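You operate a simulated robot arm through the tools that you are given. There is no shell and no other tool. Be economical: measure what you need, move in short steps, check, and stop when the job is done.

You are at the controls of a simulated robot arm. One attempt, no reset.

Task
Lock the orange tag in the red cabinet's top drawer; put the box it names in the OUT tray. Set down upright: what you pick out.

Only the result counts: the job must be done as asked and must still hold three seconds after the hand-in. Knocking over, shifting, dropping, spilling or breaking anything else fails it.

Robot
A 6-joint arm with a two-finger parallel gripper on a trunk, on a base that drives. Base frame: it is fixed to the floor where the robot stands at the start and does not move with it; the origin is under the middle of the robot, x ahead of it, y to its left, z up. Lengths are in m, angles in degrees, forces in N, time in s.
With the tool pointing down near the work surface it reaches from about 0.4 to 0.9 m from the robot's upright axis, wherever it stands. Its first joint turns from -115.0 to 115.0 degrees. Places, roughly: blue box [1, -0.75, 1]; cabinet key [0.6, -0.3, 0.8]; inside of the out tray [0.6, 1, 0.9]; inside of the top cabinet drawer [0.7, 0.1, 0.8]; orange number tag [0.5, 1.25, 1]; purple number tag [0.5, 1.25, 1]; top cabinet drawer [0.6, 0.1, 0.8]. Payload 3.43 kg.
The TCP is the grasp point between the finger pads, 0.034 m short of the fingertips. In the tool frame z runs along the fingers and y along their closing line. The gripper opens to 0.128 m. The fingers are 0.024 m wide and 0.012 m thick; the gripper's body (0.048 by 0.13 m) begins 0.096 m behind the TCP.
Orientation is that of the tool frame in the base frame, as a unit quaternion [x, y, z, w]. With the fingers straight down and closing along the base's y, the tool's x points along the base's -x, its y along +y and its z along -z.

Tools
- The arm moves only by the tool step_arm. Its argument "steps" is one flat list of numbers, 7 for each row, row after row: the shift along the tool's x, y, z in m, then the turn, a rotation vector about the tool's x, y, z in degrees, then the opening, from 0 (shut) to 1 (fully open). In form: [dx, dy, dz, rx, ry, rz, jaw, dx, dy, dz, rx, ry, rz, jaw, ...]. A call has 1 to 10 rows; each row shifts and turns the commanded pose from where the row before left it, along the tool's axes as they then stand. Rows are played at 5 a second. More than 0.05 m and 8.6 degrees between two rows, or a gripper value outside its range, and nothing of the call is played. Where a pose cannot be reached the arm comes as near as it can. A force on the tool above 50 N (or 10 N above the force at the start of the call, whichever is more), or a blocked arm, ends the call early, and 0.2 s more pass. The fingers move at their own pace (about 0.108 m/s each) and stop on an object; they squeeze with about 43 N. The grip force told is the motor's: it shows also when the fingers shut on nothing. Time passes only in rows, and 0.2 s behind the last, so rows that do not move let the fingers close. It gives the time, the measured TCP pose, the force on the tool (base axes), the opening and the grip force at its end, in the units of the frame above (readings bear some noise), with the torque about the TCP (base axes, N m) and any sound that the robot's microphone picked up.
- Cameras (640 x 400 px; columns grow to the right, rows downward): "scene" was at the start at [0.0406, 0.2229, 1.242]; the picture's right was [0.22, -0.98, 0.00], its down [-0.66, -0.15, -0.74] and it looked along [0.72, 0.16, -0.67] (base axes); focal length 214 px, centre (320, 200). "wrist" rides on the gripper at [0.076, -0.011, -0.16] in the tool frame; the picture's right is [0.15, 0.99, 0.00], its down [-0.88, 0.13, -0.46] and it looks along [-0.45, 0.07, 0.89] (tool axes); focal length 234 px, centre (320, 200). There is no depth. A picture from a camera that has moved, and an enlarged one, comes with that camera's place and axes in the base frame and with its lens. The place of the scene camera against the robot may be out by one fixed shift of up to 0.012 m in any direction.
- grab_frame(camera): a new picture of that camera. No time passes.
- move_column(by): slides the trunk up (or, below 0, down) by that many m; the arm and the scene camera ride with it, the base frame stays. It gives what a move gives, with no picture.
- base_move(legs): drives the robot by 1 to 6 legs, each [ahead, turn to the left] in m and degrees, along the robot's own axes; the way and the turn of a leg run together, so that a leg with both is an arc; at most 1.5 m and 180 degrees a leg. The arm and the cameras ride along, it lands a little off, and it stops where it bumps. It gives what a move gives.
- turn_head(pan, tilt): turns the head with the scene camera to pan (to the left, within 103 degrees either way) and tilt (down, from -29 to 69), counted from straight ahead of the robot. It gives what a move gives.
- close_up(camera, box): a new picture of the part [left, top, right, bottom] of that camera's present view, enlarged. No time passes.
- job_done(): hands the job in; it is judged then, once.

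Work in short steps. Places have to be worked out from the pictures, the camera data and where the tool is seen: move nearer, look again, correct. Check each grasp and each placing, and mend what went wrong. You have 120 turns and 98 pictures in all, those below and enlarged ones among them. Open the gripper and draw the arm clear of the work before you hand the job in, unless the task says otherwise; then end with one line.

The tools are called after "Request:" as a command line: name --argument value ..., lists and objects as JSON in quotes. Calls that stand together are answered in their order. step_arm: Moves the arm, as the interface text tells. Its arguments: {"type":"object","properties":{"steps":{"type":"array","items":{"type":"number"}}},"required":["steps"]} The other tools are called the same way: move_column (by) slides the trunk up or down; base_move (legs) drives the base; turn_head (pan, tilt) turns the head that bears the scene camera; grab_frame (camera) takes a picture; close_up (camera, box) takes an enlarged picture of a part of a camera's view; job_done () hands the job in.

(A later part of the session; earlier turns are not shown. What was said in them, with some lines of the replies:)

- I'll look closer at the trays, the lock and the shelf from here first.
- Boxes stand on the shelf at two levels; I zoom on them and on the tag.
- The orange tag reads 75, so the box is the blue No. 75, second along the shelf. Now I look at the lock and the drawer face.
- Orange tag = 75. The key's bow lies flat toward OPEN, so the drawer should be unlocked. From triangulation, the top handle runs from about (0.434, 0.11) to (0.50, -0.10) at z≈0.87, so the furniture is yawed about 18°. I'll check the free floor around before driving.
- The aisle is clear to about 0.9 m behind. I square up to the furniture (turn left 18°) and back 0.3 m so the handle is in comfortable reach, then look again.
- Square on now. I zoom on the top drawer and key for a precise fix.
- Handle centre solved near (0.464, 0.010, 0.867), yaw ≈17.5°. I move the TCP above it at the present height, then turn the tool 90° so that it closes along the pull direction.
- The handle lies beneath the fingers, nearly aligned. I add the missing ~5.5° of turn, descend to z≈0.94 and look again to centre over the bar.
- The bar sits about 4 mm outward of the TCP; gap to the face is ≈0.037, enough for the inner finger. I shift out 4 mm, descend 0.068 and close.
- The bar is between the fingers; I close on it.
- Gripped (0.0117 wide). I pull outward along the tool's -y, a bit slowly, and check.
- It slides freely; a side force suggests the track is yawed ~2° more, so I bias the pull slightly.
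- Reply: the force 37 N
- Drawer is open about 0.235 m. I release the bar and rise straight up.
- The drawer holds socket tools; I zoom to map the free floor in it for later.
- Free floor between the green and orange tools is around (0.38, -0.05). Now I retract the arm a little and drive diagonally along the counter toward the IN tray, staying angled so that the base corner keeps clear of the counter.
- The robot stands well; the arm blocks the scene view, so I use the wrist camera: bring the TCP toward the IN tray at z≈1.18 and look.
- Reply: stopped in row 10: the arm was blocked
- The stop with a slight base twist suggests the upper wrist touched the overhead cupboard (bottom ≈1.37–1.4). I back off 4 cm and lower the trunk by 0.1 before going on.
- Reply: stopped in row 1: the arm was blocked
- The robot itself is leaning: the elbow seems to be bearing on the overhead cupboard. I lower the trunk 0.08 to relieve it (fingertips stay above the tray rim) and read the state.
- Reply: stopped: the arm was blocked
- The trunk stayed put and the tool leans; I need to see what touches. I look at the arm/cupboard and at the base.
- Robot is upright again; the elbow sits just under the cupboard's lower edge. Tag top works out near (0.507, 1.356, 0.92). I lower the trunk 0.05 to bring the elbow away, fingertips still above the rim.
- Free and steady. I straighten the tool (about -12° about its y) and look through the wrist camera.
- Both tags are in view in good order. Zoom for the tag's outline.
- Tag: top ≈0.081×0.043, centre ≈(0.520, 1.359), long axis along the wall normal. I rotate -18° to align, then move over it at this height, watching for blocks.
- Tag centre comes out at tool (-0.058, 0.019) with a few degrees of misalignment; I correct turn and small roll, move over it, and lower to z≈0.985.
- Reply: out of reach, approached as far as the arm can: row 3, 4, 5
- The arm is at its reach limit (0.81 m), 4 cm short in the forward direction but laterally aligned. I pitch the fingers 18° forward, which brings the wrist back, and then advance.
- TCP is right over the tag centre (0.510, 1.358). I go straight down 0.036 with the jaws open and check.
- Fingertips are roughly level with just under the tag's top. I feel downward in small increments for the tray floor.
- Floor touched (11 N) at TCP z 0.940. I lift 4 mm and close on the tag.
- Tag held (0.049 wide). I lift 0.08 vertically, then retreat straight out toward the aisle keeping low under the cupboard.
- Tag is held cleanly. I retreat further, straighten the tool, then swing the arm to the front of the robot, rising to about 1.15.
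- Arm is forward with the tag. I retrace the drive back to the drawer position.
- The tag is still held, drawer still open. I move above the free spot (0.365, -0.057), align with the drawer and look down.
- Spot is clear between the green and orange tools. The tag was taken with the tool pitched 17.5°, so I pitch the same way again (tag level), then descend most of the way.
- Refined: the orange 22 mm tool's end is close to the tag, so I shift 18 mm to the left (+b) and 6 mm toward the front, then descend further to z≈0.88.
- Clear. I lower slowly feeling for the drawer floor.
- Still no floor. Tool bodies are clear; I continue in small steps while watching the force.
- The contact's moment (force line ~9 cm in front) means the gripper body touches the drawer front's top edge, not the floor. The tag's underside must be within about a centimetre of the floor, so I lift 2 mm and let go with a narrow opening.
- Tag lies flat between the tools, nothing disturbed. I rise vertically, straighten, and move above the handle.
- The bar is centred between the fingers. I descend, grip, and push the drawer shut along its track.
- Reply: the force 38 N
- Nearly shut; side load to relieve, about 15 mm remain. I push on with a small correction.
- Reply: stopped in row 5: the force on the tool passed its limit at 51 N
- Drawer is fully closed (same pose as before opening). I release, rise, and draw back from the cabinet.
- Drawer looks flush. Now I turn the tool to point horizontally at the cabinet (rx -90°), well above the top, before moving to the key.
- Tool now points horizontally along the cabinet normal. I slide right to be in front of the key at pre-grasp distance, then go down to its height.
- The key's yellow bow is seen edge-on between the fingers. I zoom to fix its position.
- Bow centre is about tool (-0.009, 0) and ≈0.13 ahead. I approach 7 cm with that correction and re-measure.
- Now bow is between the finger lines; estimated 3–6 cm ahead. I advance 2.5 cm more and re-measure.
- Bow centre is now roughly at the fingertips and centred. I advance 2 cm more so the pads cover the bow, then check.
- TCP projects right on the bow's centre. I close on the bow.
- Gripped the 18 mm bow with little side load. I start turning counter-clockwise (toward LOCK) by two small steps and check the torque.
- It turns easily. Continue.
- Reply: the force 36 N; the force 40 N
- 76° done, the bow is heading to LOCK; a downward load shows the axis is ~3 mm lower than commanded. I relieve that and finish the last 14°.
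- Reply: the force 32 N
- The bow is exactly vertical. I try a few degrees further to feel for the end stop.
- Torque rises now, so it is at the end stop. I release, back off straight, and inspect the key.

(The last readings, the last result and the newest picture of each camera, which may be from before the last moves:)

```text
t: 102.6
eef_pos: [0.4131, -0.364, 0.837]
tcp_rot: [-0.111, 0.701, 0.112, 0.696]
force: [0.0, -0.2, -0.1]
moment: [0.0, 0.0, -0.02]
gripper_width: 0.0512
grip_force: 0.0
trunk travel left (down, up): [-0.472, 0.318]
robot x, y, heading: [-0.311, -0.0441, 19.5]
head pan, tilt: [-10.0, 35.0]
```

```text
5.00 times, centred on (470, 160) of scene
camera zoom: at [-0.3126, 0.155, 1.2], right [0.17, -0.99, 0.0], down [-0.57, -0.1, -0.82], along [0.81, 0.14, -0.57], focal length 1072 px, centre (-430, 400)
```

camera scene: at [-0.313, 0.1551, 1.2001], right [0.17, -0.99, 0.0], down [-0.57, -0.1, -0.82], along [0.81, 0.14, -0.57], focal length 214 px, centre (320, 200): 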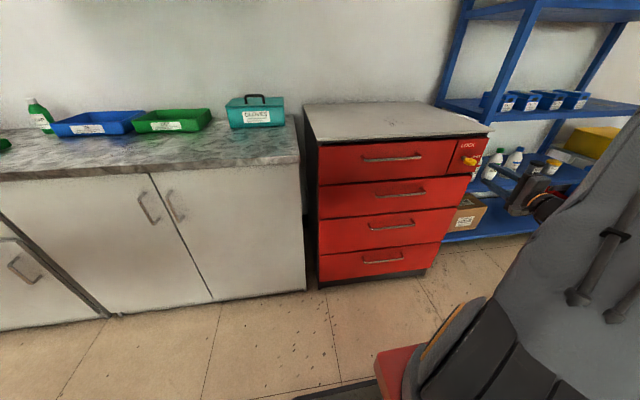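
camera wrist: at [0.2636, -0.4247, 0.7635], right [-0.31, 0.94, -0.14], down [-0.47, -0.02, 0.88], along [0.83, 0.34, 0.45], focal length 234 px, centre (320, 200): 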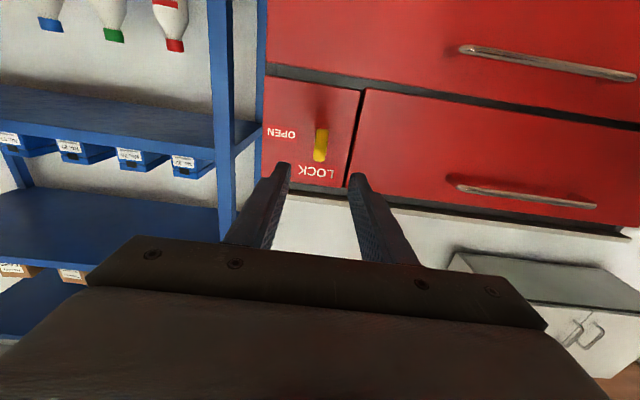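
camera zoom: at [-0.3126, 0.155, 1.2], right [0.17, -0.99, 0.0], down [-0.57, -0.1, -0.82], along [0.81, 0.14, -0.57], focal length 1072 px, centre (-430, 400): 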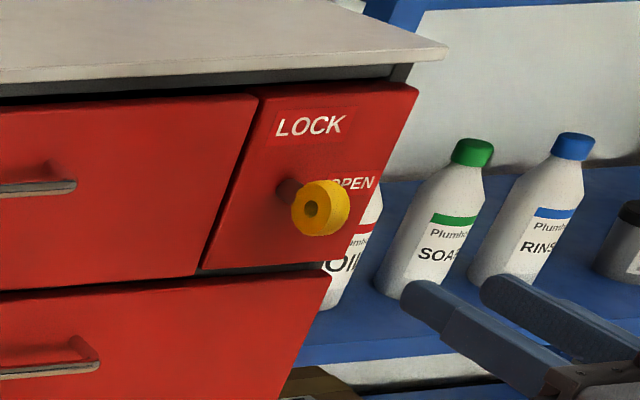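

The key stands vertical at LOCK: the drawer with the tag is locked. Next is box 75 (front label ≈(0.857, -0.587, 1.0)). I raise the arm, retract, and pitch the tool to 40° below horizontal, the pose for taking the box.

Request:
step_arm --steps '[-0.045, 0, -0.02, 0, 0, 0, 0.4, -0.045, 0, -0.02, 0, 0, 0, 0.4, -0.045, 0, -0.02, 0, 0, 0, 0.4, -0.045, 0, -0.02, 0, 0, 0, 0.4, -0.045, 0, -0.02, 0, 0, 0, 0.4, 0, 0, 0, 0, 8, 0, 0.4, 0, 0, 0, 0, 8, 0, 0.5, 0, 0, 0, 0, 8, 0, 0.6, 0, 0, 0, 0, 8, 0, 0.7, 0, 0, 0, 0, 8, 0, 0.7]'

Request:
base_move --legs '[[0, -77], [0.82, 0], [0, 77]]'

Request:
turn_head --pan -5 --tilt 20

Request:
grab_frame --camera "scene"

Request:
grab_frame --camera "wrist"

```text
t: 104.8
eef_pos: [0.3175, -0.3947, 1.0637]
tcp_rot: [-0.14, 0.897, 0.066, 0.414]
force: [-0.9, 0.2, 0.9]
moment: [0.0, -0.02, 0.06]
gripper_width: 0.0897
grip_force: 0.1
trunk travel left (down, up): [-0.472, 0.318]
robot x, y, heading: [-0.3118, -0.0439, 19.3]
head pan, tilt: [-10.0, 35.0]
```

```text
t: 115.8
eef_pos: [0.739, -1.0919, 1.0635]
tcp_rot: [-0.134, 0.898, 0.064, 0.415]
force: [0.5, 0.3, -0.2]
moment: [0.02, 0.01, 0.01]
gripper_width: 0.0898
grip_force: 0.1
trunk travel left (down, up): [-0.472, 0.318]
robot x, y, heading: [0.1179, -0.73, 18.4]
head pan, tilt: [-10.0, 35.0]
```

```text
t: 116.6
eef_pos: [0.7377, -1.0923, 1.0638]
tcp_rot: [-0.133, 0.897, 0.063, 0.416]
force: [0.6, -0.3, 0.1]
moment: [-0.01, -0.02, 0.0]
gripper_width: 0.0898
grip_force: 0.2
trunk travel left (down, up): [-0.472, 0.318]
robot x, y, heading: [0.1168, -0.7293, 18.5]
head pan, tilt: [-5.0, 20.0]
```

```text
34 pictures are left
camera scene: at [0.12, -0.524, 1.2238], right [0.24, -0.97, 0.0], down [-0.33, -0.08, -0.94], along [0.91, 0.22, -0.34], focal length 214 px, centre (320, 200)
```

scene: 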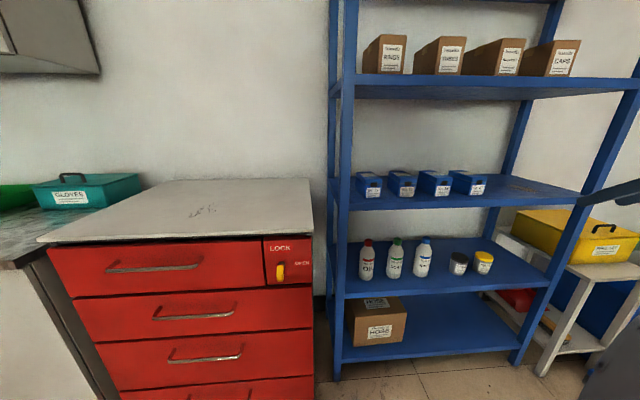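

```text
33 pictures are left
camera wrist: at [0.5786, -1.1529, 1.1097], right [-0.38, 0.92, -0.11], down [0.18, 0.19, 0.97], along [0.91, 0.35, -0.23], focal length 234 px, centre (320, 200)
```

wrist: 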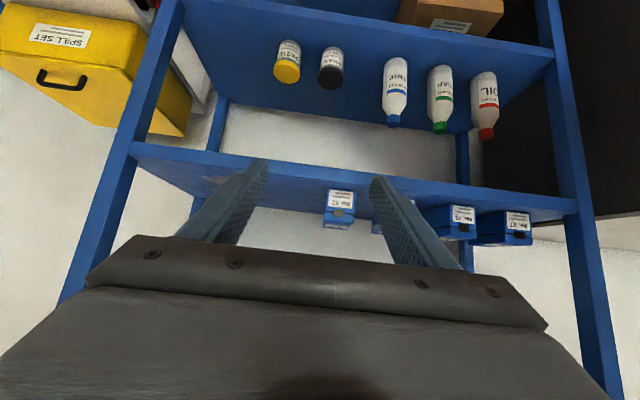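

Good view of the shelf. Zoom on the boxes with both cameras.

Request:
close_up --camera "scene" --box '[340, 150, 500, 220]'

Request:
close_up --camera "wrist" --box '[300, 160, 560, 260]'

```text
4.00 times, centred on (420, 185) of scene
camera zoom: at [0.12, -0.524, 1.2238], right [0.24, -0.97, 0.0], down [-0.33, -0.08, -0.94], along [0.91, 0.22, -0.34], focal length 858 px, centre (-80, 260)
```

zoom: 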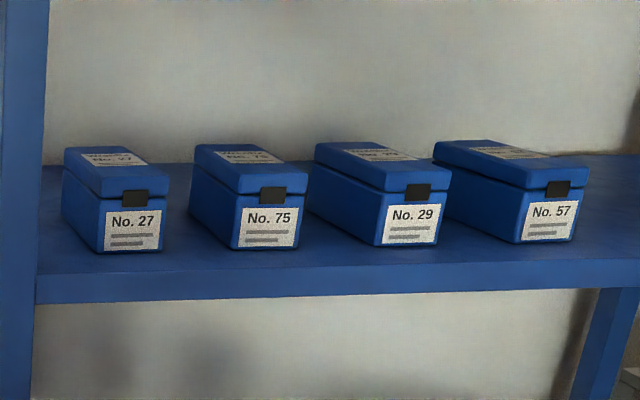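

```text
2.46 times, centred on (430, 210) of wrist
camera zoom: at [0.5786, -1.1529, 1.1097], right [-0.38, 0.92, -0.11], down [0.18, 0.19, 0.97], along [0.91, 0.35, -0.23], focal length 576 px, centre (49, 175)
```

zoom: 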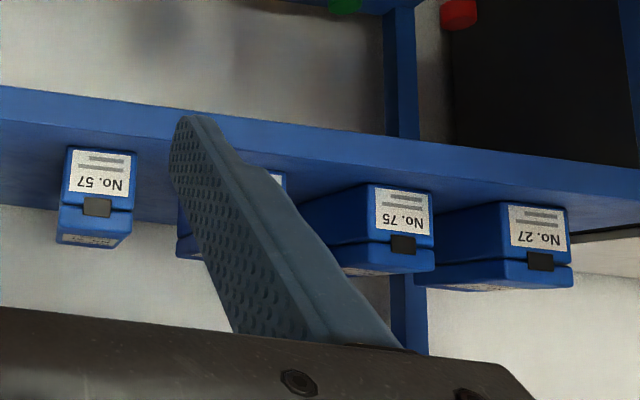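

Box 75's front label is at ≈(0.942, -0.664, 0.98); boxes are ≈0.066 wide with 6 cm gaps, shelf ≈0.957. I slide left to stand in front of it, then look.

Request:
step_arm --steps '[0, 0.044, 0, 0, 0, 0, 0.7, 0, 0.044, 0, 0, 0, 0, 0.7, 0, 0.044, 0, 0, 0, 0, 0.7, 0, 0.044, 0, 0, 0, 0, 0.7, 0, 0.044, 0, 0, 0, 0, 0.75, 0, 0.044, 0, 0, 0, 0, 0.8, 0, 0.044, 0, 0, 0, 0, 0.8, 0, 0.042, 0, 0, 0, 0, 0.8, -0.0267, 0, 0.0535, 0, 0, 0, 0.8]'

Request:
grab_frame --camera "wrist"

```text
refused: row 9 steps farther than a row can; nothing moved
```

```text
30 pictures are left
camera wrist: at [0.5786, -1.1529, 1.1097], right [-0.38, 0.92, -0.11], down [0.18, 0.19, 0.97], along [0.91, 0.35, -0.23], focal length 234 px, centre (320, 200)
```

wrist: 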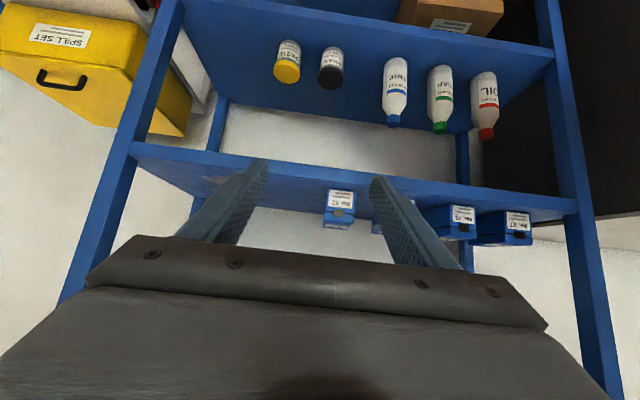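

The last row was too long; I resend with shorter steps.

Request:
step_arm --steps '[0, 0.044, 0, 0, 0, 0, 0.7, 0, 0.044, 0, 0, 0, 0, 0.7, 0, 0.044, 0, 0, 0, 0, 0.7, 0, 0.044, 0, 0, 0, 0, 0.7, 0, 0.044, 0, 0, 0, 0, 0.75, 0, 0.044, 0, 0, 0, 0, 0.8, 0, 0.044, 0, 0, 0, 0, 0.8, 0, 0.042, 0, 0, 0, 0, 0.8, -0.019, 0, 0.038, 0, 0, 0, 0.8, -0.019, 0, 0.038, 0, 0, 0, 0.8]'

Request:
grab_frame --camera "wrist"

```text
t: 118.8
eef_pos: [0.7393, -0.7403, 1.0338]
tcp_rot: [-0.135, 0.897, 0.064, 0.415]
force: [-0.2, 0.6, 0.6]
moment: [-0.02, 0.0, -0.03]
gripper_width: 0.1023
grip_force: 0.1
out of reach, approached as far as the arm can: row 8
trunk travel left (down, up): [-0.472, 0.318]
robot x, y, heading: [0.1155, -0.7345, 18.5]
head pan, tilt: [-5.0, 20.0]
```

```text
29 pictures are left
camera wrist: at [0.5793, -0.8028, 1.0807], right [-0.38, 0.92, -0.11], down [0.17, 0.19, 0.97], along [0.91, 0.35, -0.23], focal length 234 px, centre (320, 200)
```

wrist: 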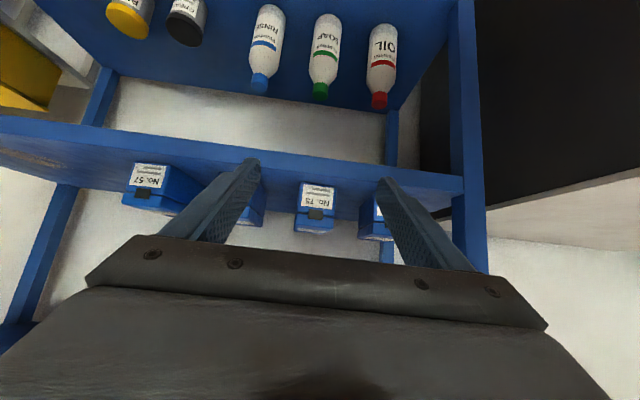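

Box 75 is straight ahead, about 1 cm to the left of my line. Zoom to check alignment.

Request:
close_up --camera "wrist" --box '[220, 140, 420, 260]'

```text
3.20 times, centred on (320, 200) of wrist
camera zoom: at [0.5793, -0.8028, 1.0807], right [-0.38, 0.92, -0.11], down [0.17, 0.19, 0.97], along [0.91, 0.35, -0.23], focal length 749 px, centre (320, 200)
```

zoom: 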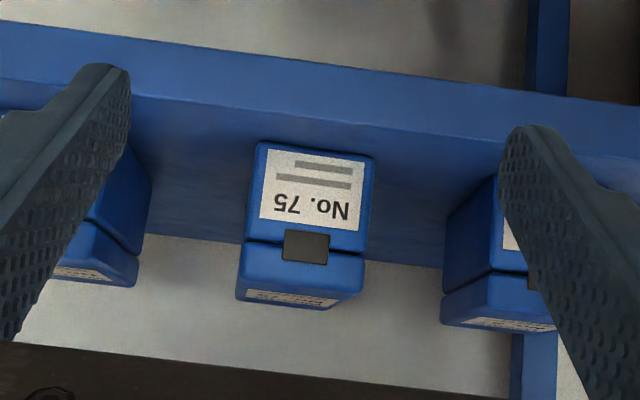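

Box spans z 0.963–1.041 and its axis yaw ≈20°. I yaw the tool +2°, and advance 15 cm while lowering to z≈1.005.

Request:
step_arm --steps '[0, 0, 0, -1.53, 0, -1.29, 0.8, -0.0187, 0, 0.0333, 0, 0, 0, 0.8, -0.0187, 0, 0.0333, 0, 0, 0, 0.8, -0.0187, 0, 0.0333, 0, 0, 0, 0.8, -0.0187, 0, 0.0333, 0, 0, 0, 0.8, 0, 0, 0, 0, 0, 0, 0.8]'

Request:
grab_frame --camera "wrist"

Request:
close_up --camera "scene" --box '[340, 130, 500, 220]'

```text
t: 120.2
eef_pos: [0.8808, -0.6967, 1.007]
tcp_rot: [-0.15, 0.895, 0.071, 0.415]
force: [-0.1, -0.9, -0.2]
moment: [0.02, -0.01, -0.04]
gripper_width: 0.1025
grip_force: 0.1
trunk travel left (down, up): [-0.472, 0.318]
robot x, y, heading: [0.1173, -0.734, 18.7]
head pan, tilt: [-5.0, 20.0]
```

```text
27 pictures are left
camera wrist: at [0.7235, -0.7635, 1.0524], right [-0.41, 0.9, -0.11], down [0.17, 0.19, 0.97], along [0.9, 0.38, -0.23], focal length 234 px, centre (320, 200)
```

wrist: 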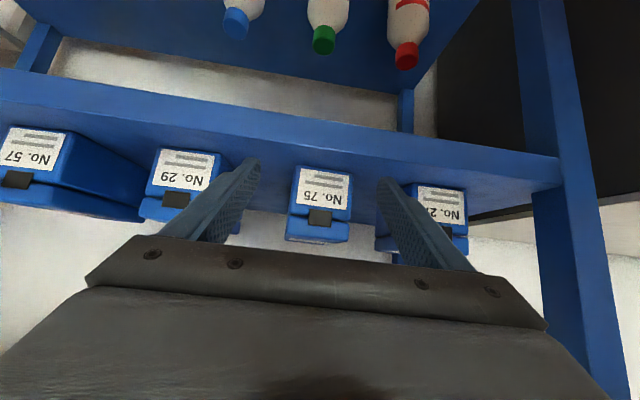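

```text
4.00 times, centred on (420, 175) of scene
camera zoom: at [0.1199, -0.5239, 1.2239], right [0.24, -0.97, 0.0], down [-0.33, -0.08, -0.94], along [0.91, 0.22, -0.34], focal length 858 px, centre (-80, 300)
```

zoom: 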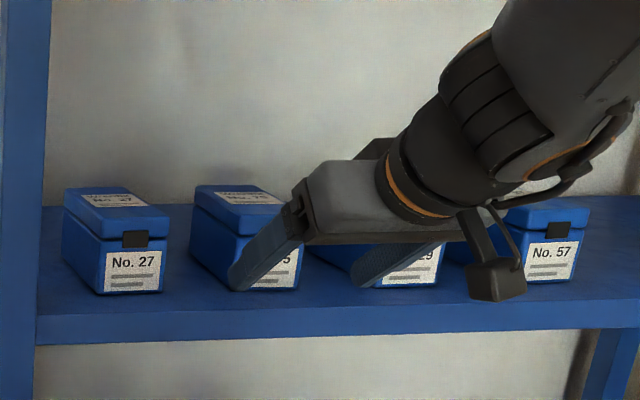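

Aligned within 4 mm; 11 cm to go. I advance in so that the pads straddle the box about 4.5 cm deep.

Request:
step_arm --steps '[-0.0182, 0.004, 0.0216, 0, 0, 0, 0.8, -0.0182, 0, 0.0216, 0, 0, 0, 0.8, -0.0182, 0, 0.0216, 0, 0, 0, 0.8, -0.0182, 0, 0.0216, 0, 0, 0, 0.8, 0, 0, 0, 0, 0, 0, 0.8]'

Request:
grab_frame --camera "wrist"

```text
t: 121.4
eef_pos: [0.9874, -0.656, 1.0056]
tcp_rot: [-0.149, 0.895, 0.071, 0.414]
force: [0.5, -0.4, -0.1]
moment: [-0.01, 0.01, 0.03]
gripper_width: 0.1024
grip_force: 0.1
trunk travel left (down, up): [-0.472, 0.318]
robot x, y, heading: [0.1154, -0.729, 18.6]
head pan, tilt: [-5.0, 20.0]
```

```text
25 pictures are left
camera wrist: at [0.8289, -0.7223, 1.0513], right [-0.41, 0.9, -0.11], down [0.17, 0.19, 0.97], along [0.9, 0.38, -0.23], focal length 234 px, centre (320, 200)
```

wrist: 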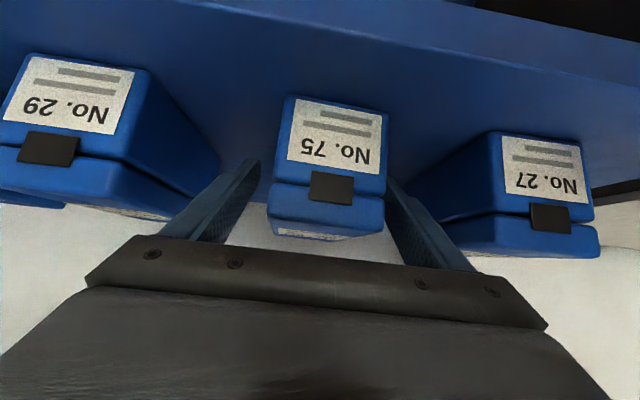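

The fingers straddle box 75 cleanly. I close on it.

Request:
step_arm --steps '[0, 0, 0, 0, 0, 0, 0.6, 0, 0, 0, 0, 0, 0, 0.4, 0, 0, 0, 0, 0, 0, 0, 0, 0, 0, 0, 0, 0, 0, 0, 0, 0, 0, 0, 0, 0]'

Request:
step_arm --steps '[-0.0076, 0, -0.0064, 0, 0, 0, 0, -0.0076, 0, -0.0064, 0, 0, 0, 0, -0.0076, 0, -0.0064, 0, 0, 0, 0, 0, 0, 0, 0, 0, 0, 0]'

Request:
grab_frame --camera "wrist"

```text
t: 122.6
eef_pos: [0.9872, -0.6563, 1.0049]
tcp_rot: [-0.149, 0.895, 0.07, 0.414]
force: [1.8, -1.2, 2.0]
moment: [-0.11, 0.09, 0.13]
gripper_width: 0.0648
grip_force: 42.1
trunk travel left (down, up): [-0.472, 0.318]
robot x, y, heading: [0.1208, -0.7328, 18.4]
head pan, tilt: [-5.0, 20.0]
```

```text
t: 123.6
eef_pos: [0.9882, -0.6558, 1.0345]
tcp_rot: [-0.149, 0.895, 0.07, 0.414]
force: [0.0, 0.3, -3.0]
moment: [-0.02, 0.07, -0.03]
gripper_width: 0.0649
grip_force: 43.5
trunk travel left (down, up): [-0.472, 0.318]
robot x, y, heading: [0.1182, -0.7357, 18.7]
head pan, tilt: [-5.0, 20.0]
```

```text
24 pictures are left
camera wrist: at [0.8294, -0.7224, 1.0799], right [-0.41, 0.9, -0.11], down [0.17, 0.19, 0.97], along [0.9, 0.38, -0.23], focal length 234 px, centre (320, 200)
```

wrist: 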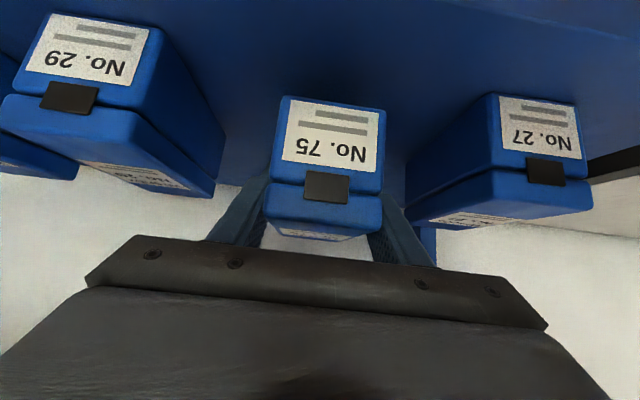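

Box lifted level, firmly held (≈3 N). I withdraw it out of the shelf in a straight line.

Request:
step_arm --steps '[0.0252, 0, -0.0298, 0, 0, 0, 0, 0.0252, 0, -0.0298, 0, 0, 0, 0, 0.0252, 0, -0.0298, 0, 0, 0, 0, 0.0252, 0, -0.0298, 0, 0, 0, 0, 0.0252, 0, -0.0298, 0, 0, 0, 0, 0.0252, 0, -0.0298, 0, 0, 0, 0, -0.0153, 0, -0.0129, 0, 0, 0, 0]'

Request:
grab_frame --camera "scene"

```text
t: 125.2
eef_pos: [0.7685, -0.7302, 1.0545]
tcp_rot: [-0.149, 0.895, 0.071, 0.414]
force: [0.1, -0.1, -3.9]
moment: [0.03, 0.04, 0.02]
gripper_width: 0.0649
grip_force: 43.1
trunk travel left (down, up): [-0.472, 0.318]
robot x, y, heading: [0.1181, -0.733, 18.6]
head pan, tilt: [-5.0, 20.0]
```

```text
23 pictures are left
camera scene: at [0.1203, -0.5239, 1.2239], right [0.24, -0.97, 0.0], down [-0.33, -0.08, -0.94], along [0.91, 0.22, -0.34], focal length 214 px, centre (320, 200)
```

scene: 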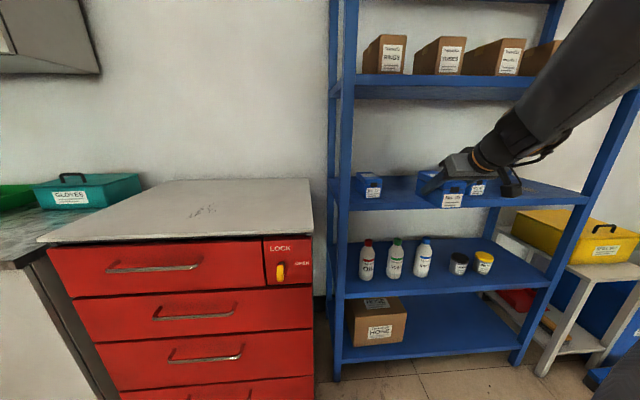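

Box is clear of the shelf. I back away, turn along the counter, drive and turn toward the OUT tray.

Request:
base_move --legs '[[-0.22, 0], [0, 79], [0.77, 0], [0.77, 0], [0, -60]]'

Request:
turn_head --pan -25 --tilt 30

Request:
grab_frame --camera "scene"

Request:
grab_frame --camera "wrist"

```text
t: 140.5
eef_pos: [0.2734, 0.9669, 1.0559]
tcp_rot: [-0.307, 0.854, 0.143, 0.394]
force: [0.3, 0.0, -3.4]
moment: [-0.02, 0.06, 0.0]
gripper_width: 0.0652
grip_force: 42.8
trunk travel left (down, up): [-0.472, 0.318]
robot x, y, heading: [-0.3369, 0.7365, 39.2]
head pan, tilt: [-5.0, 20.0]
```

```text
t: 141.4
eef_pos: [0.2753, 0.966, 1.0546]
tcp_rot: [-0.308, 0.854, 0.143, 0.394]
force: [0.1, 0.4, -3.6]
moment: [-0.03, 0.07, -0.02]
gripper_width: 0.0649
grip_force: 42.7
trunk travel left (down, up): [-0.472, 0.318]
robot x, y, heading: [-0.3362, 0.7348, 39.5]
head pan, tilt: [-25.0, 30.0]
```

```text
22 pictures are left
camera scene: at [-0.3915, 0.9013, 1.2078], right [0.25, -0.97, 0.0], down [-0.48, -0.12, -0.87], along [0.84, 0.21, -0.5], focal length 214 px, centre (320, 200)
```

scene: 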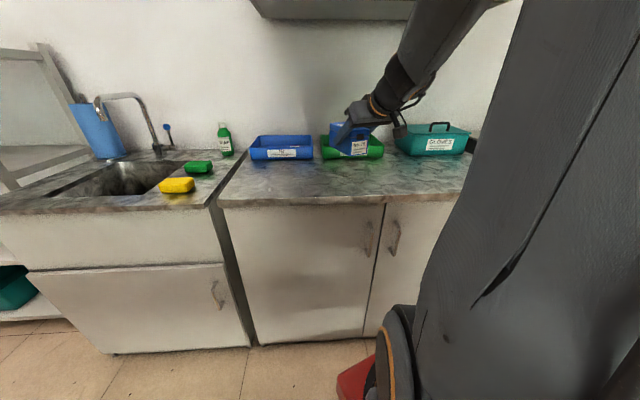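

```text
21 pictures are left
camera wrist: at [0.1499, 0.8475, 1.1008], right [-0.7, 0.7, -0.11], down [0.09, 0.24, 0.97], along [0.7, 0.67, -0.23], focal length 234 px, centre (320, 200)
```

wrist: 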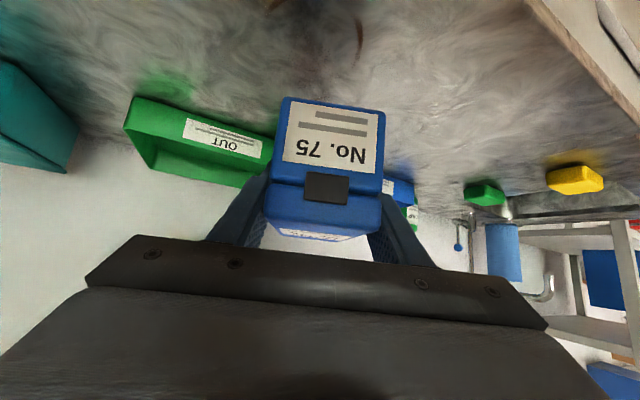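

Arrived; the box is beside the OUT tray level. Zoom both views to locate the tray.

Request:
close_up --camera "scene" --box '[230, 100, 490, 220]'

Request:
close_up --camera "wrist" --box '[100, 80, 440, 260]'

```text
2.46 times, centred on (360, 160) of scene
camera zoom: at [-0.3915, 0.9013, 1.2078], right [0.25, -0.97, 0.0], down [-0.48, -0.12, -0.87], along [0.84, 0.21, -0.5], focal length 528 px, centre (222, 298)
```

zoom: 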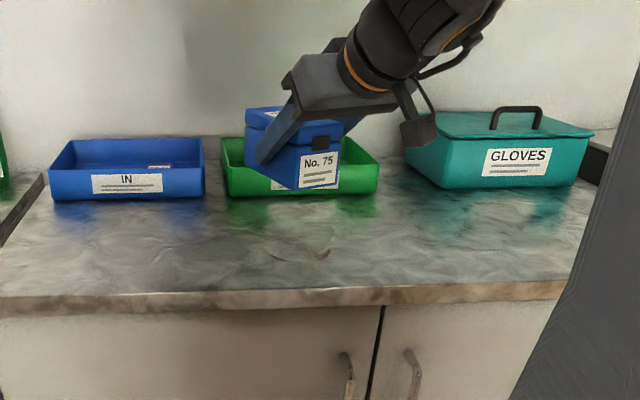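

```text
1.88 times, centred on (270, 170) of wrist
camera zoom: at [0.1499, 0.8475, 1.1008], right [-0.7, 0.7, -0.11], down [0.09, 0.24, 0.97], along [0.7, 0.67, -0.23], focal length 441 px, centre (414, 256)
```

zoom: 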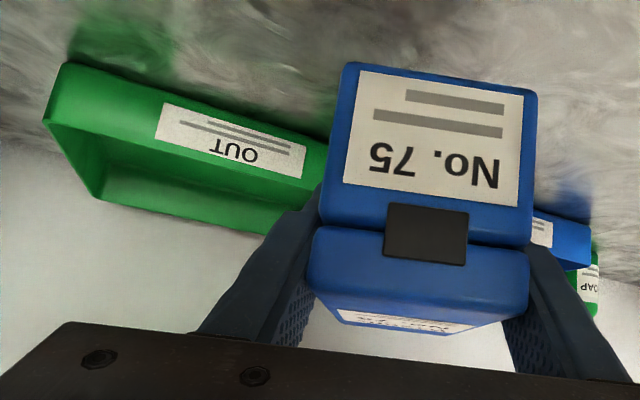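

Tray front edge is at a≈0.80 (frame along the wall normal), centre b≈0.77, depth to ≈0.985. Box target: TCP at a≈0.875, b≈0.77. I creep the base 7 cm nearer for reach and yaw the tool -21.7° to align the box with the tray.

Request:
base_move --legs '[[0.07, 0]]'

Request:
step_arm --steps '[0, 0, 0, 5.53, 0, 4.67, 0, 0, 0, 0, 5.53, 0, 4.67, 0, 0, 0, 0, 5.53, 0, 4.67, 0, 0, 0, 0, 0, 0, 0, 0]'

Request:
grab_frame --camera "wrist"

```text
t: 142.4
eef_pos: [0.3292, 1.0102, 1.0548]
tcp_rot: [-0.308, 0.854, 0.144, 0.394]
force: [0.1, 0.1, -3.1]
moment: [-0.07, 0.0, -0.02]
gripper_width: 0.0646
grip_force: 42.8
trunk travel left (down, up): [-0.472, 0.318]
robot x, y, heading: [-0.2805, 0.7798, 39.3]
head pan, tilt: [-25.0, 30.0]
```

```text
t: 143.4
eef_pos: [0.33, 1.0114, 1.0551]
tcp_rot: [-0.142, 0.897, 0.066, 0.414]
force: [-0.4, 0.5, -2.3]
moment: [-0.05, 0.06, -0.01]
gripper_width: 0.0645
grip_force: 42.3
trunk travel left (down, up): [-0.472, 0.318]
robot x, y, heading: [-0.2824, 0.7776, 39.3]
head pan, tilt: [-25.0, 30.0]
```

```text
18 pictures are left
camera wrist: at [0.1703, 0.9472, 1.1008], right [-0.4, 0.91, -0.11], down [0.17, 0.19, 0.97], along [0.9, 0.36, -0.23], focal length 234 px, centre (320, 200)
```

wrist: 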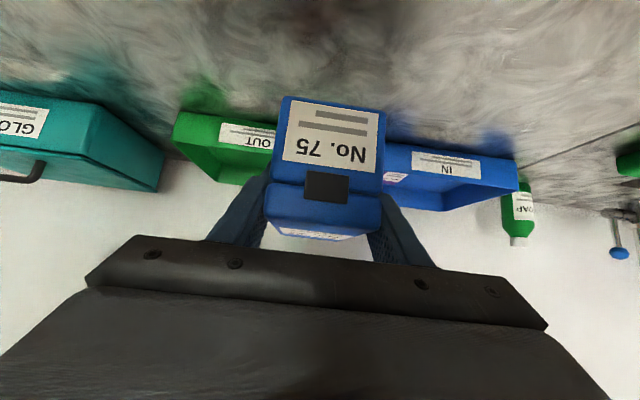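

Tray centre is refined to b≈0.755. I slide right 10 cm and go forward 20 cm at this height, then check over the tray.

Request:
step_arm --steps '[0, -0.035, 0, 0, 0, 0, 0, 0, -0.035, 0, 0, 0, 0, 0, 0, -0.034, 0, 0, 0, 0, 0, -0.0258, 0, 0.0306, 0, 0, 0, 0, -0.0258, 0, 0.0306, 0, 0, 0, 0, -0.0258, 0, 0.0306, 0, 0, 0, 0, -0.0258, 0, 0.0306, 0, 0, 0, 0, -0.0258, 0, 0.0306, 0, 0, 0, 0, 0, 0, 0, 0, 0, 0, 0]'

Request:
grab_frame --camera "wrist"

Request:
close_up --camera "scene" --box '[230, 60, 490, 220]'

```text
t: 145.4
eef_pos: [0.552, 0.9743, 1.055]
tcp_rot: [-0.142, 0.897, 0.066, 0.414]
force: [-1.0, 0.8, -3.0]
moment: [-0.01, 0.05, 0.0]
gripper_width: 0.0647
grip_force: 43.0
trunk travel left (down, up): [-0.472, 0.318]
robot x, y, heading: [-0.2817, 0.7792, 39.2]
head pan, tilt: [-25.0, 30.0]
```

```text
17 pictures are left
camera wrist: at [0.3928, 0.91, 1.1009], right [-0.4, 0.91, -0.11], down [0.17, 0.19, 0.97], along [0.9, 0.36, -0.23], focal length 234 px, centre (320, 200)
```

wrist: 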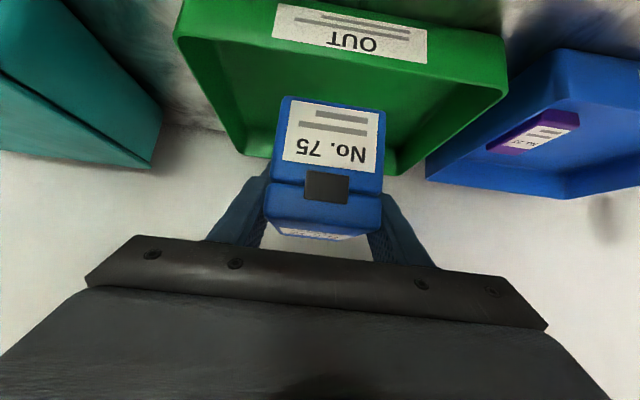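

```text
2.46 times, centred on (360, 140) of scene
camera zoom: at [-0.3363, 0.9464, 1.2078], right [0.25, -0.97, 0.0], down [-0.48, -0.12, -0.87], along [0.84, 0.21, -0.5], focal length 528 px, centre (222, 348)
```

zoom: 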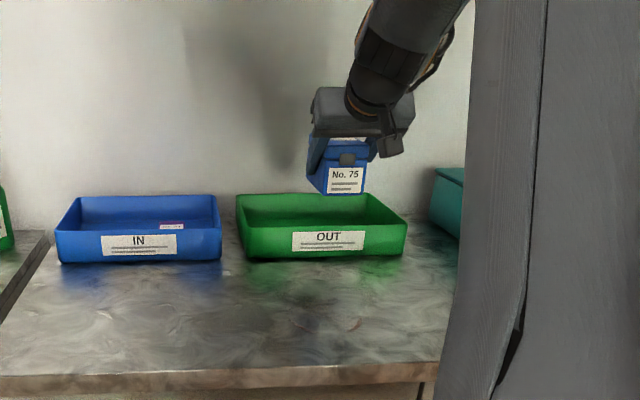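

The tray spans a 0.805–1.0, b 0.635–0.886 at the rim. I move 7 cm forward and 6 mm left, then lower to just above the tray floor.

Request:
step_arm --steps '[-0.0226, 0.006, 0.0267, 0, 0, 0, 0, -0.0226, 0, 0.0267, 0, 0, 0, 0, 0, 0, 0, 0, 0, 0, 0, 0.0229, 0, 0.0193, 0, 0, 0, 0, 0.0229, 0, 0.0193, 0, 0, 0, 0, 0.0168, 0, 0.0142, 0, 0, 0, 0, 0, 0, 0, 0, 0, 0, 0]'

Request:
grab_frame --camera "wrist"

Request:
close_up --camera "scene" --box '[260, 60, 460, 200]'

```text
t: 147.0
eef_pos: [0.6165, 1.0012, 0.9711]
tcp_rot: [-0.142, 0.897, 0.066, 0.414]
force: [0.7, -0.2, -3.4]
moment: [-0.04, 0.04, -0.01]
gripper_width: 0.065
grip_force: 43.1
trunk travel left (down, up): [-0.472, 0.318]
robot x, y, heading: [-0.2774, 0.7818, 39.0]
head pan, tilt: [-25.0, 30.0]
```

```text
15 pictures are left
camera wrist: at [0.4569, 0.9372, 1.0186], right [-0.4, 0.91, -0.11], down [0.17, 0.19, 0.97], along [0.9, 0.36, -0.23], focal length 234 px, centre (320, 200)
```

wrist: 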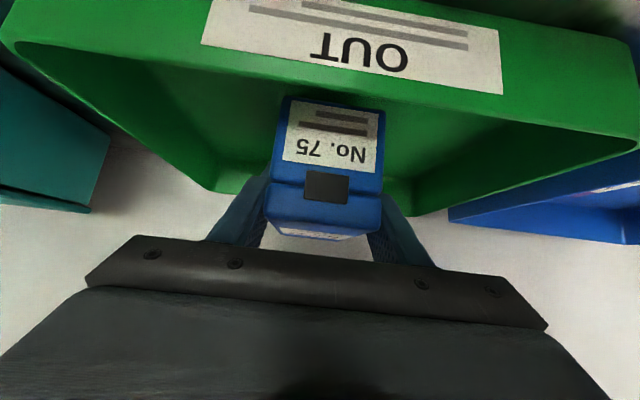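

```text
2.86 times, centred on (360, 130) of scene
camera zoom: at [-0.3362, 0.9465, 1.2078], right [0.25, -0.97, 0.0], down [-0.48, -0.12, -0.87], along [0.84, 0.21, -0.5], focal length 613 px, centre (206, 400)
```

zoom: 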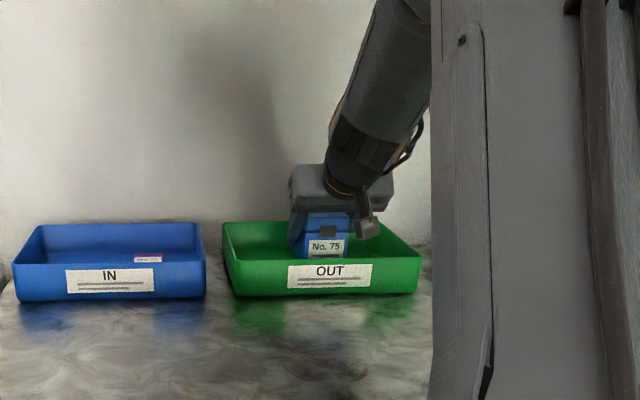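

The box hangs inside the tray, centred. I lower gently, feeling for the tray floor.

Request:
step_arm --steps '[0.0061, 0, 0.0052, 0, 0, 0, 0, 0.0061, 0, 0.0052, 0, 0, 0, 0, 0.0023, 0, 0.0019, 0, 0, 0, 0, 0, 0, 0, 0, 0, 0, 0]'

Request:
step_arm --steps '[0.0023, 0, 0.0019, 0, 0, 0, 0, 0.0023, 0, 0.0019, 0, 0, 0, 0, 0, 0, 0, 0, 0, 0, 0]'

```text
t: 148.0
eef_pos: [0.6166, 1.0017, 0.9531]
tcp_rot: [-0.141, 0.897, 0.066, 0.414]
force: [-1.0, 0.0, -3.5]
moment: [-0.02, 0.06, 0.02]
gripper_width: 0.0649
grip_force: 43.0
trunk travel left (down, up): [-0.472, 0.318]
robot x, y, heading: [-0.2831, 0.7835, 39.3]
head pan, tilt: [-25.0, 30.0]
```

```text
t: 148.8
eef_pos: [0.6161, 1.0013, 0.9489]
tcp_rot: [-0.141, 0.895, 0.065, 0.418]
force: [-0.6, 1.6, 13.5]
moment: [0.38, -1.18, 0.14]
gripper_width: 0.0645
grip_force: 43.2
trunk travel left (down, up): [-0.472, 0.318]
robot x, y, heading: [-0.2805, 0.7815, 39.3]
head pan, tilt: [-25.0, 30.0]
```

Floor contact felt. I ease up 1 mm and open the gripper just enough.

Request:
step_arm --steps '[-0.0012, 0, -0.001, 0, 0, 0, 0, 0, 0, 0, 0, 0, 0, 0, 0, 0, 0, 0, 0, 0, 0.6, 0, 0, 0, 0, 0, 0, 0.7, 0, 0, 0, 0, 0, 0, 0.7]'

Request:
grab_frame --camera "wrist"

```text
t: 150.0
eef_pos: [0.6157, 0.9998, 0.9474]
tcp_rot: [-0.143, 0.897, 0.067, 0.414]
force: [0.4, 0.3, 0.6]
moment: [0.01, -0.03, 0.03]
gripper_width: 0.0898
grip_force: 0.1
trunk travel left (down, up): [-0.472, 0.318]
robot x, y, heading: [-0.2796, 0.7787, 39.0]
head pan, tilt: [-25.0, 30.0]
```

```text
13 pictures are left
camera wrist: at [0.4567, 0.9365, 0.9942], right [-0.4, 0.91, -0.11], down [0.17, 0.19, 0.97], along [0.9, 0.36, -0.23], focal length 234 px, centre (320, 200)
```

wrist: 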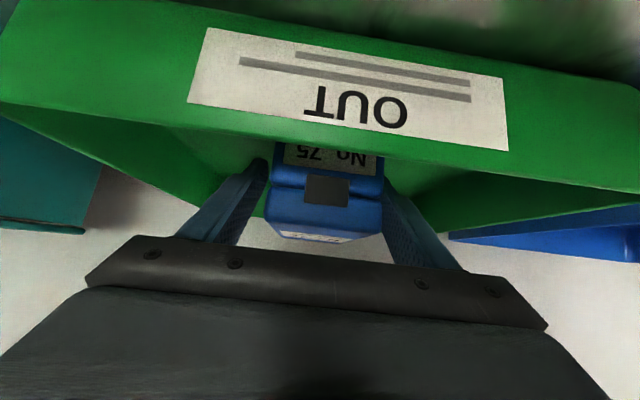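

Released; the box stands in the tray. I withdraw along the finger direction and inspect.

Request:
step_arm --steps '[0, 0, -0.03, 0, 0, 0, 0.7, 0, 0, -0.035, 0, 0, 0, 0.7, 0, 0, -0.035, 0, 0, 0, 0.7, 0, 0, -0.035, 0, 0, 0, 0.7, 0.02, 0, -0.025, 0, 0, 0, 0.7, 0.02, 0, -0.025, 0, 0, 0, 0.7, 0.02, 0, -0.025, 0, 0, 0, 0.7]'

Request:
grab_frame --camera "wrist"

Request:
close_up --camera "scene" --box '[230, 60, 490, 220]'

```text
t: 151.6
eef_pos: [0.4288, 0.9392, 1.0381]
tcp_rot: [-0.142, 0.897, 0.066, 0.414]
force: [0.1, -0.5, 0.0]
moment: [0.01, -0.01, 0.02]
gripper_width: 0.0897
grip_force: 0.1
trunk travel left (down, up): [-0.472, 0.318]
robot x, y, heading: [-0.2797, 0.7797, 39.3]
head pan, tilt: [-25.0, 30.0]
```

```text
12 pictures are left
camera wrist: at [0.2686, 0.876, 1.0852], right [-0.4, 0.91, -0.11], down [0.17, 0.19, 0.97], along [0.9, 0.36, -0.23], focal length 234 px, centre (320, 200)
```

wrist: 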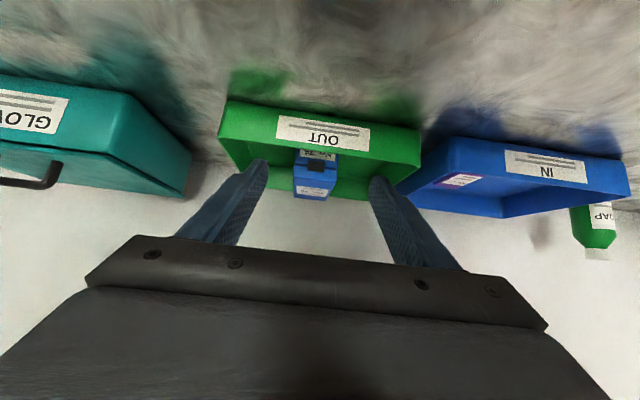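

```text
2.46 times, centred on (360, 140) of scene
camera zoom: at [-0.336, 0.9465, 1.2078], right [0.25, -0.97, 0.0], down [-0.48, -0.12, -0.87], along [0.84, 0.21, -0.5], focal length 528 px, centre (222, 348)
```

zoom: 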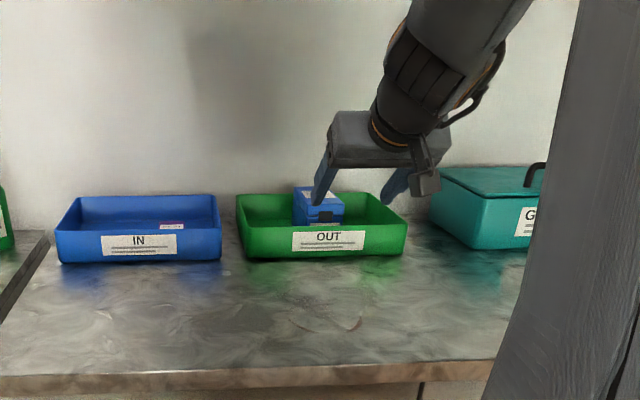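

Box 75 stands upright in OUT, everything else in place. I draw the arm further back off the counter, then hand in.

Request:
step_arm --steps '[0.0258, 0, -0.0306, 0, 0, 0, 0.7, 0.0258, 0, -0.0306, 0, 0, 0, 0.7, 0.0258, 0, -0.0306, 0, 0, 0, 0.7, 0, 0, 0, 0, 0, 0, 0.7]'

Request:
turn_head --pan -75 --tilt 30

Request:
grab_frame --camera "scene"

```text
t: 152.6
eef_pos: [0.3123, 0.9023, 1.0404]
tcp_rot: [-0.141, 0.897, 0.066, 0.414]
force: [-0.4, 0.4, 0.5]
moment: [-0.02, 0.02, 0.0]
gripper_width: 0.09
grip_force: 0.0
trunk travel left (down, up): [-0.472, 0.318]
robot x, y, heading: [-0.2806, 0.7806, 39.3]
head pan, tilt: [-25.0, 30.0]
```

```text
t: 153.8
eef_pos: [0.3135, 0.9023, 1.0398]
tcp_rot: [-0.141, 0.896, 0.066, 0.415]
force: [0.3, -1.4, -0.3]
moment: [-0.03, 0.02, -0.03]
gripper_width: 0.0896
grip_force: 0.1
trunk travel left (down, up): [-0.472, 0.318]
robot x, y, heading: [-0.2758, 0.7844, 39.0]
head pan, tilt: [-75.0, 30.0]
```

```text
10 pictures are left
camera scene: at [-0.3506, 0.8714, 1.2078], right [-0.58, -0.81, 0.0], down [-0.41, 0.29, -0.87], along [0.7, -0.5, -0.5], focal length 214 px, centre (320, 200)
```

scene: 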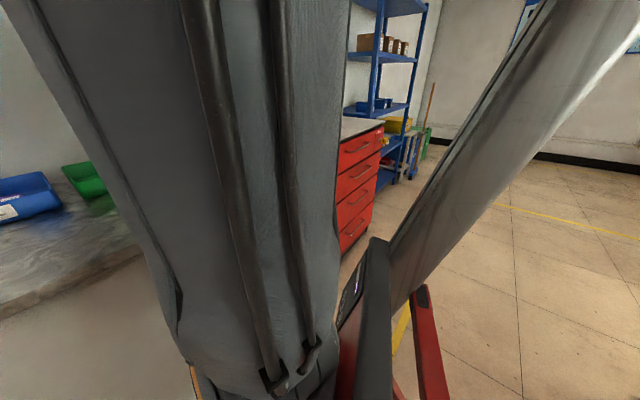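

The drawer is closed and the key stayed at LOCK; the box is upright in OUT and the arm is clear. Handing in.

Request:
job_done

```text
The job is handed in.
```

The orange tag (No. 75) is in the red cabinet's top drawer, closed with the key turned to LOCK, and the blue box No. 75 stands upright in the OUT tray; I didn't pull on the drawer to test the lock.
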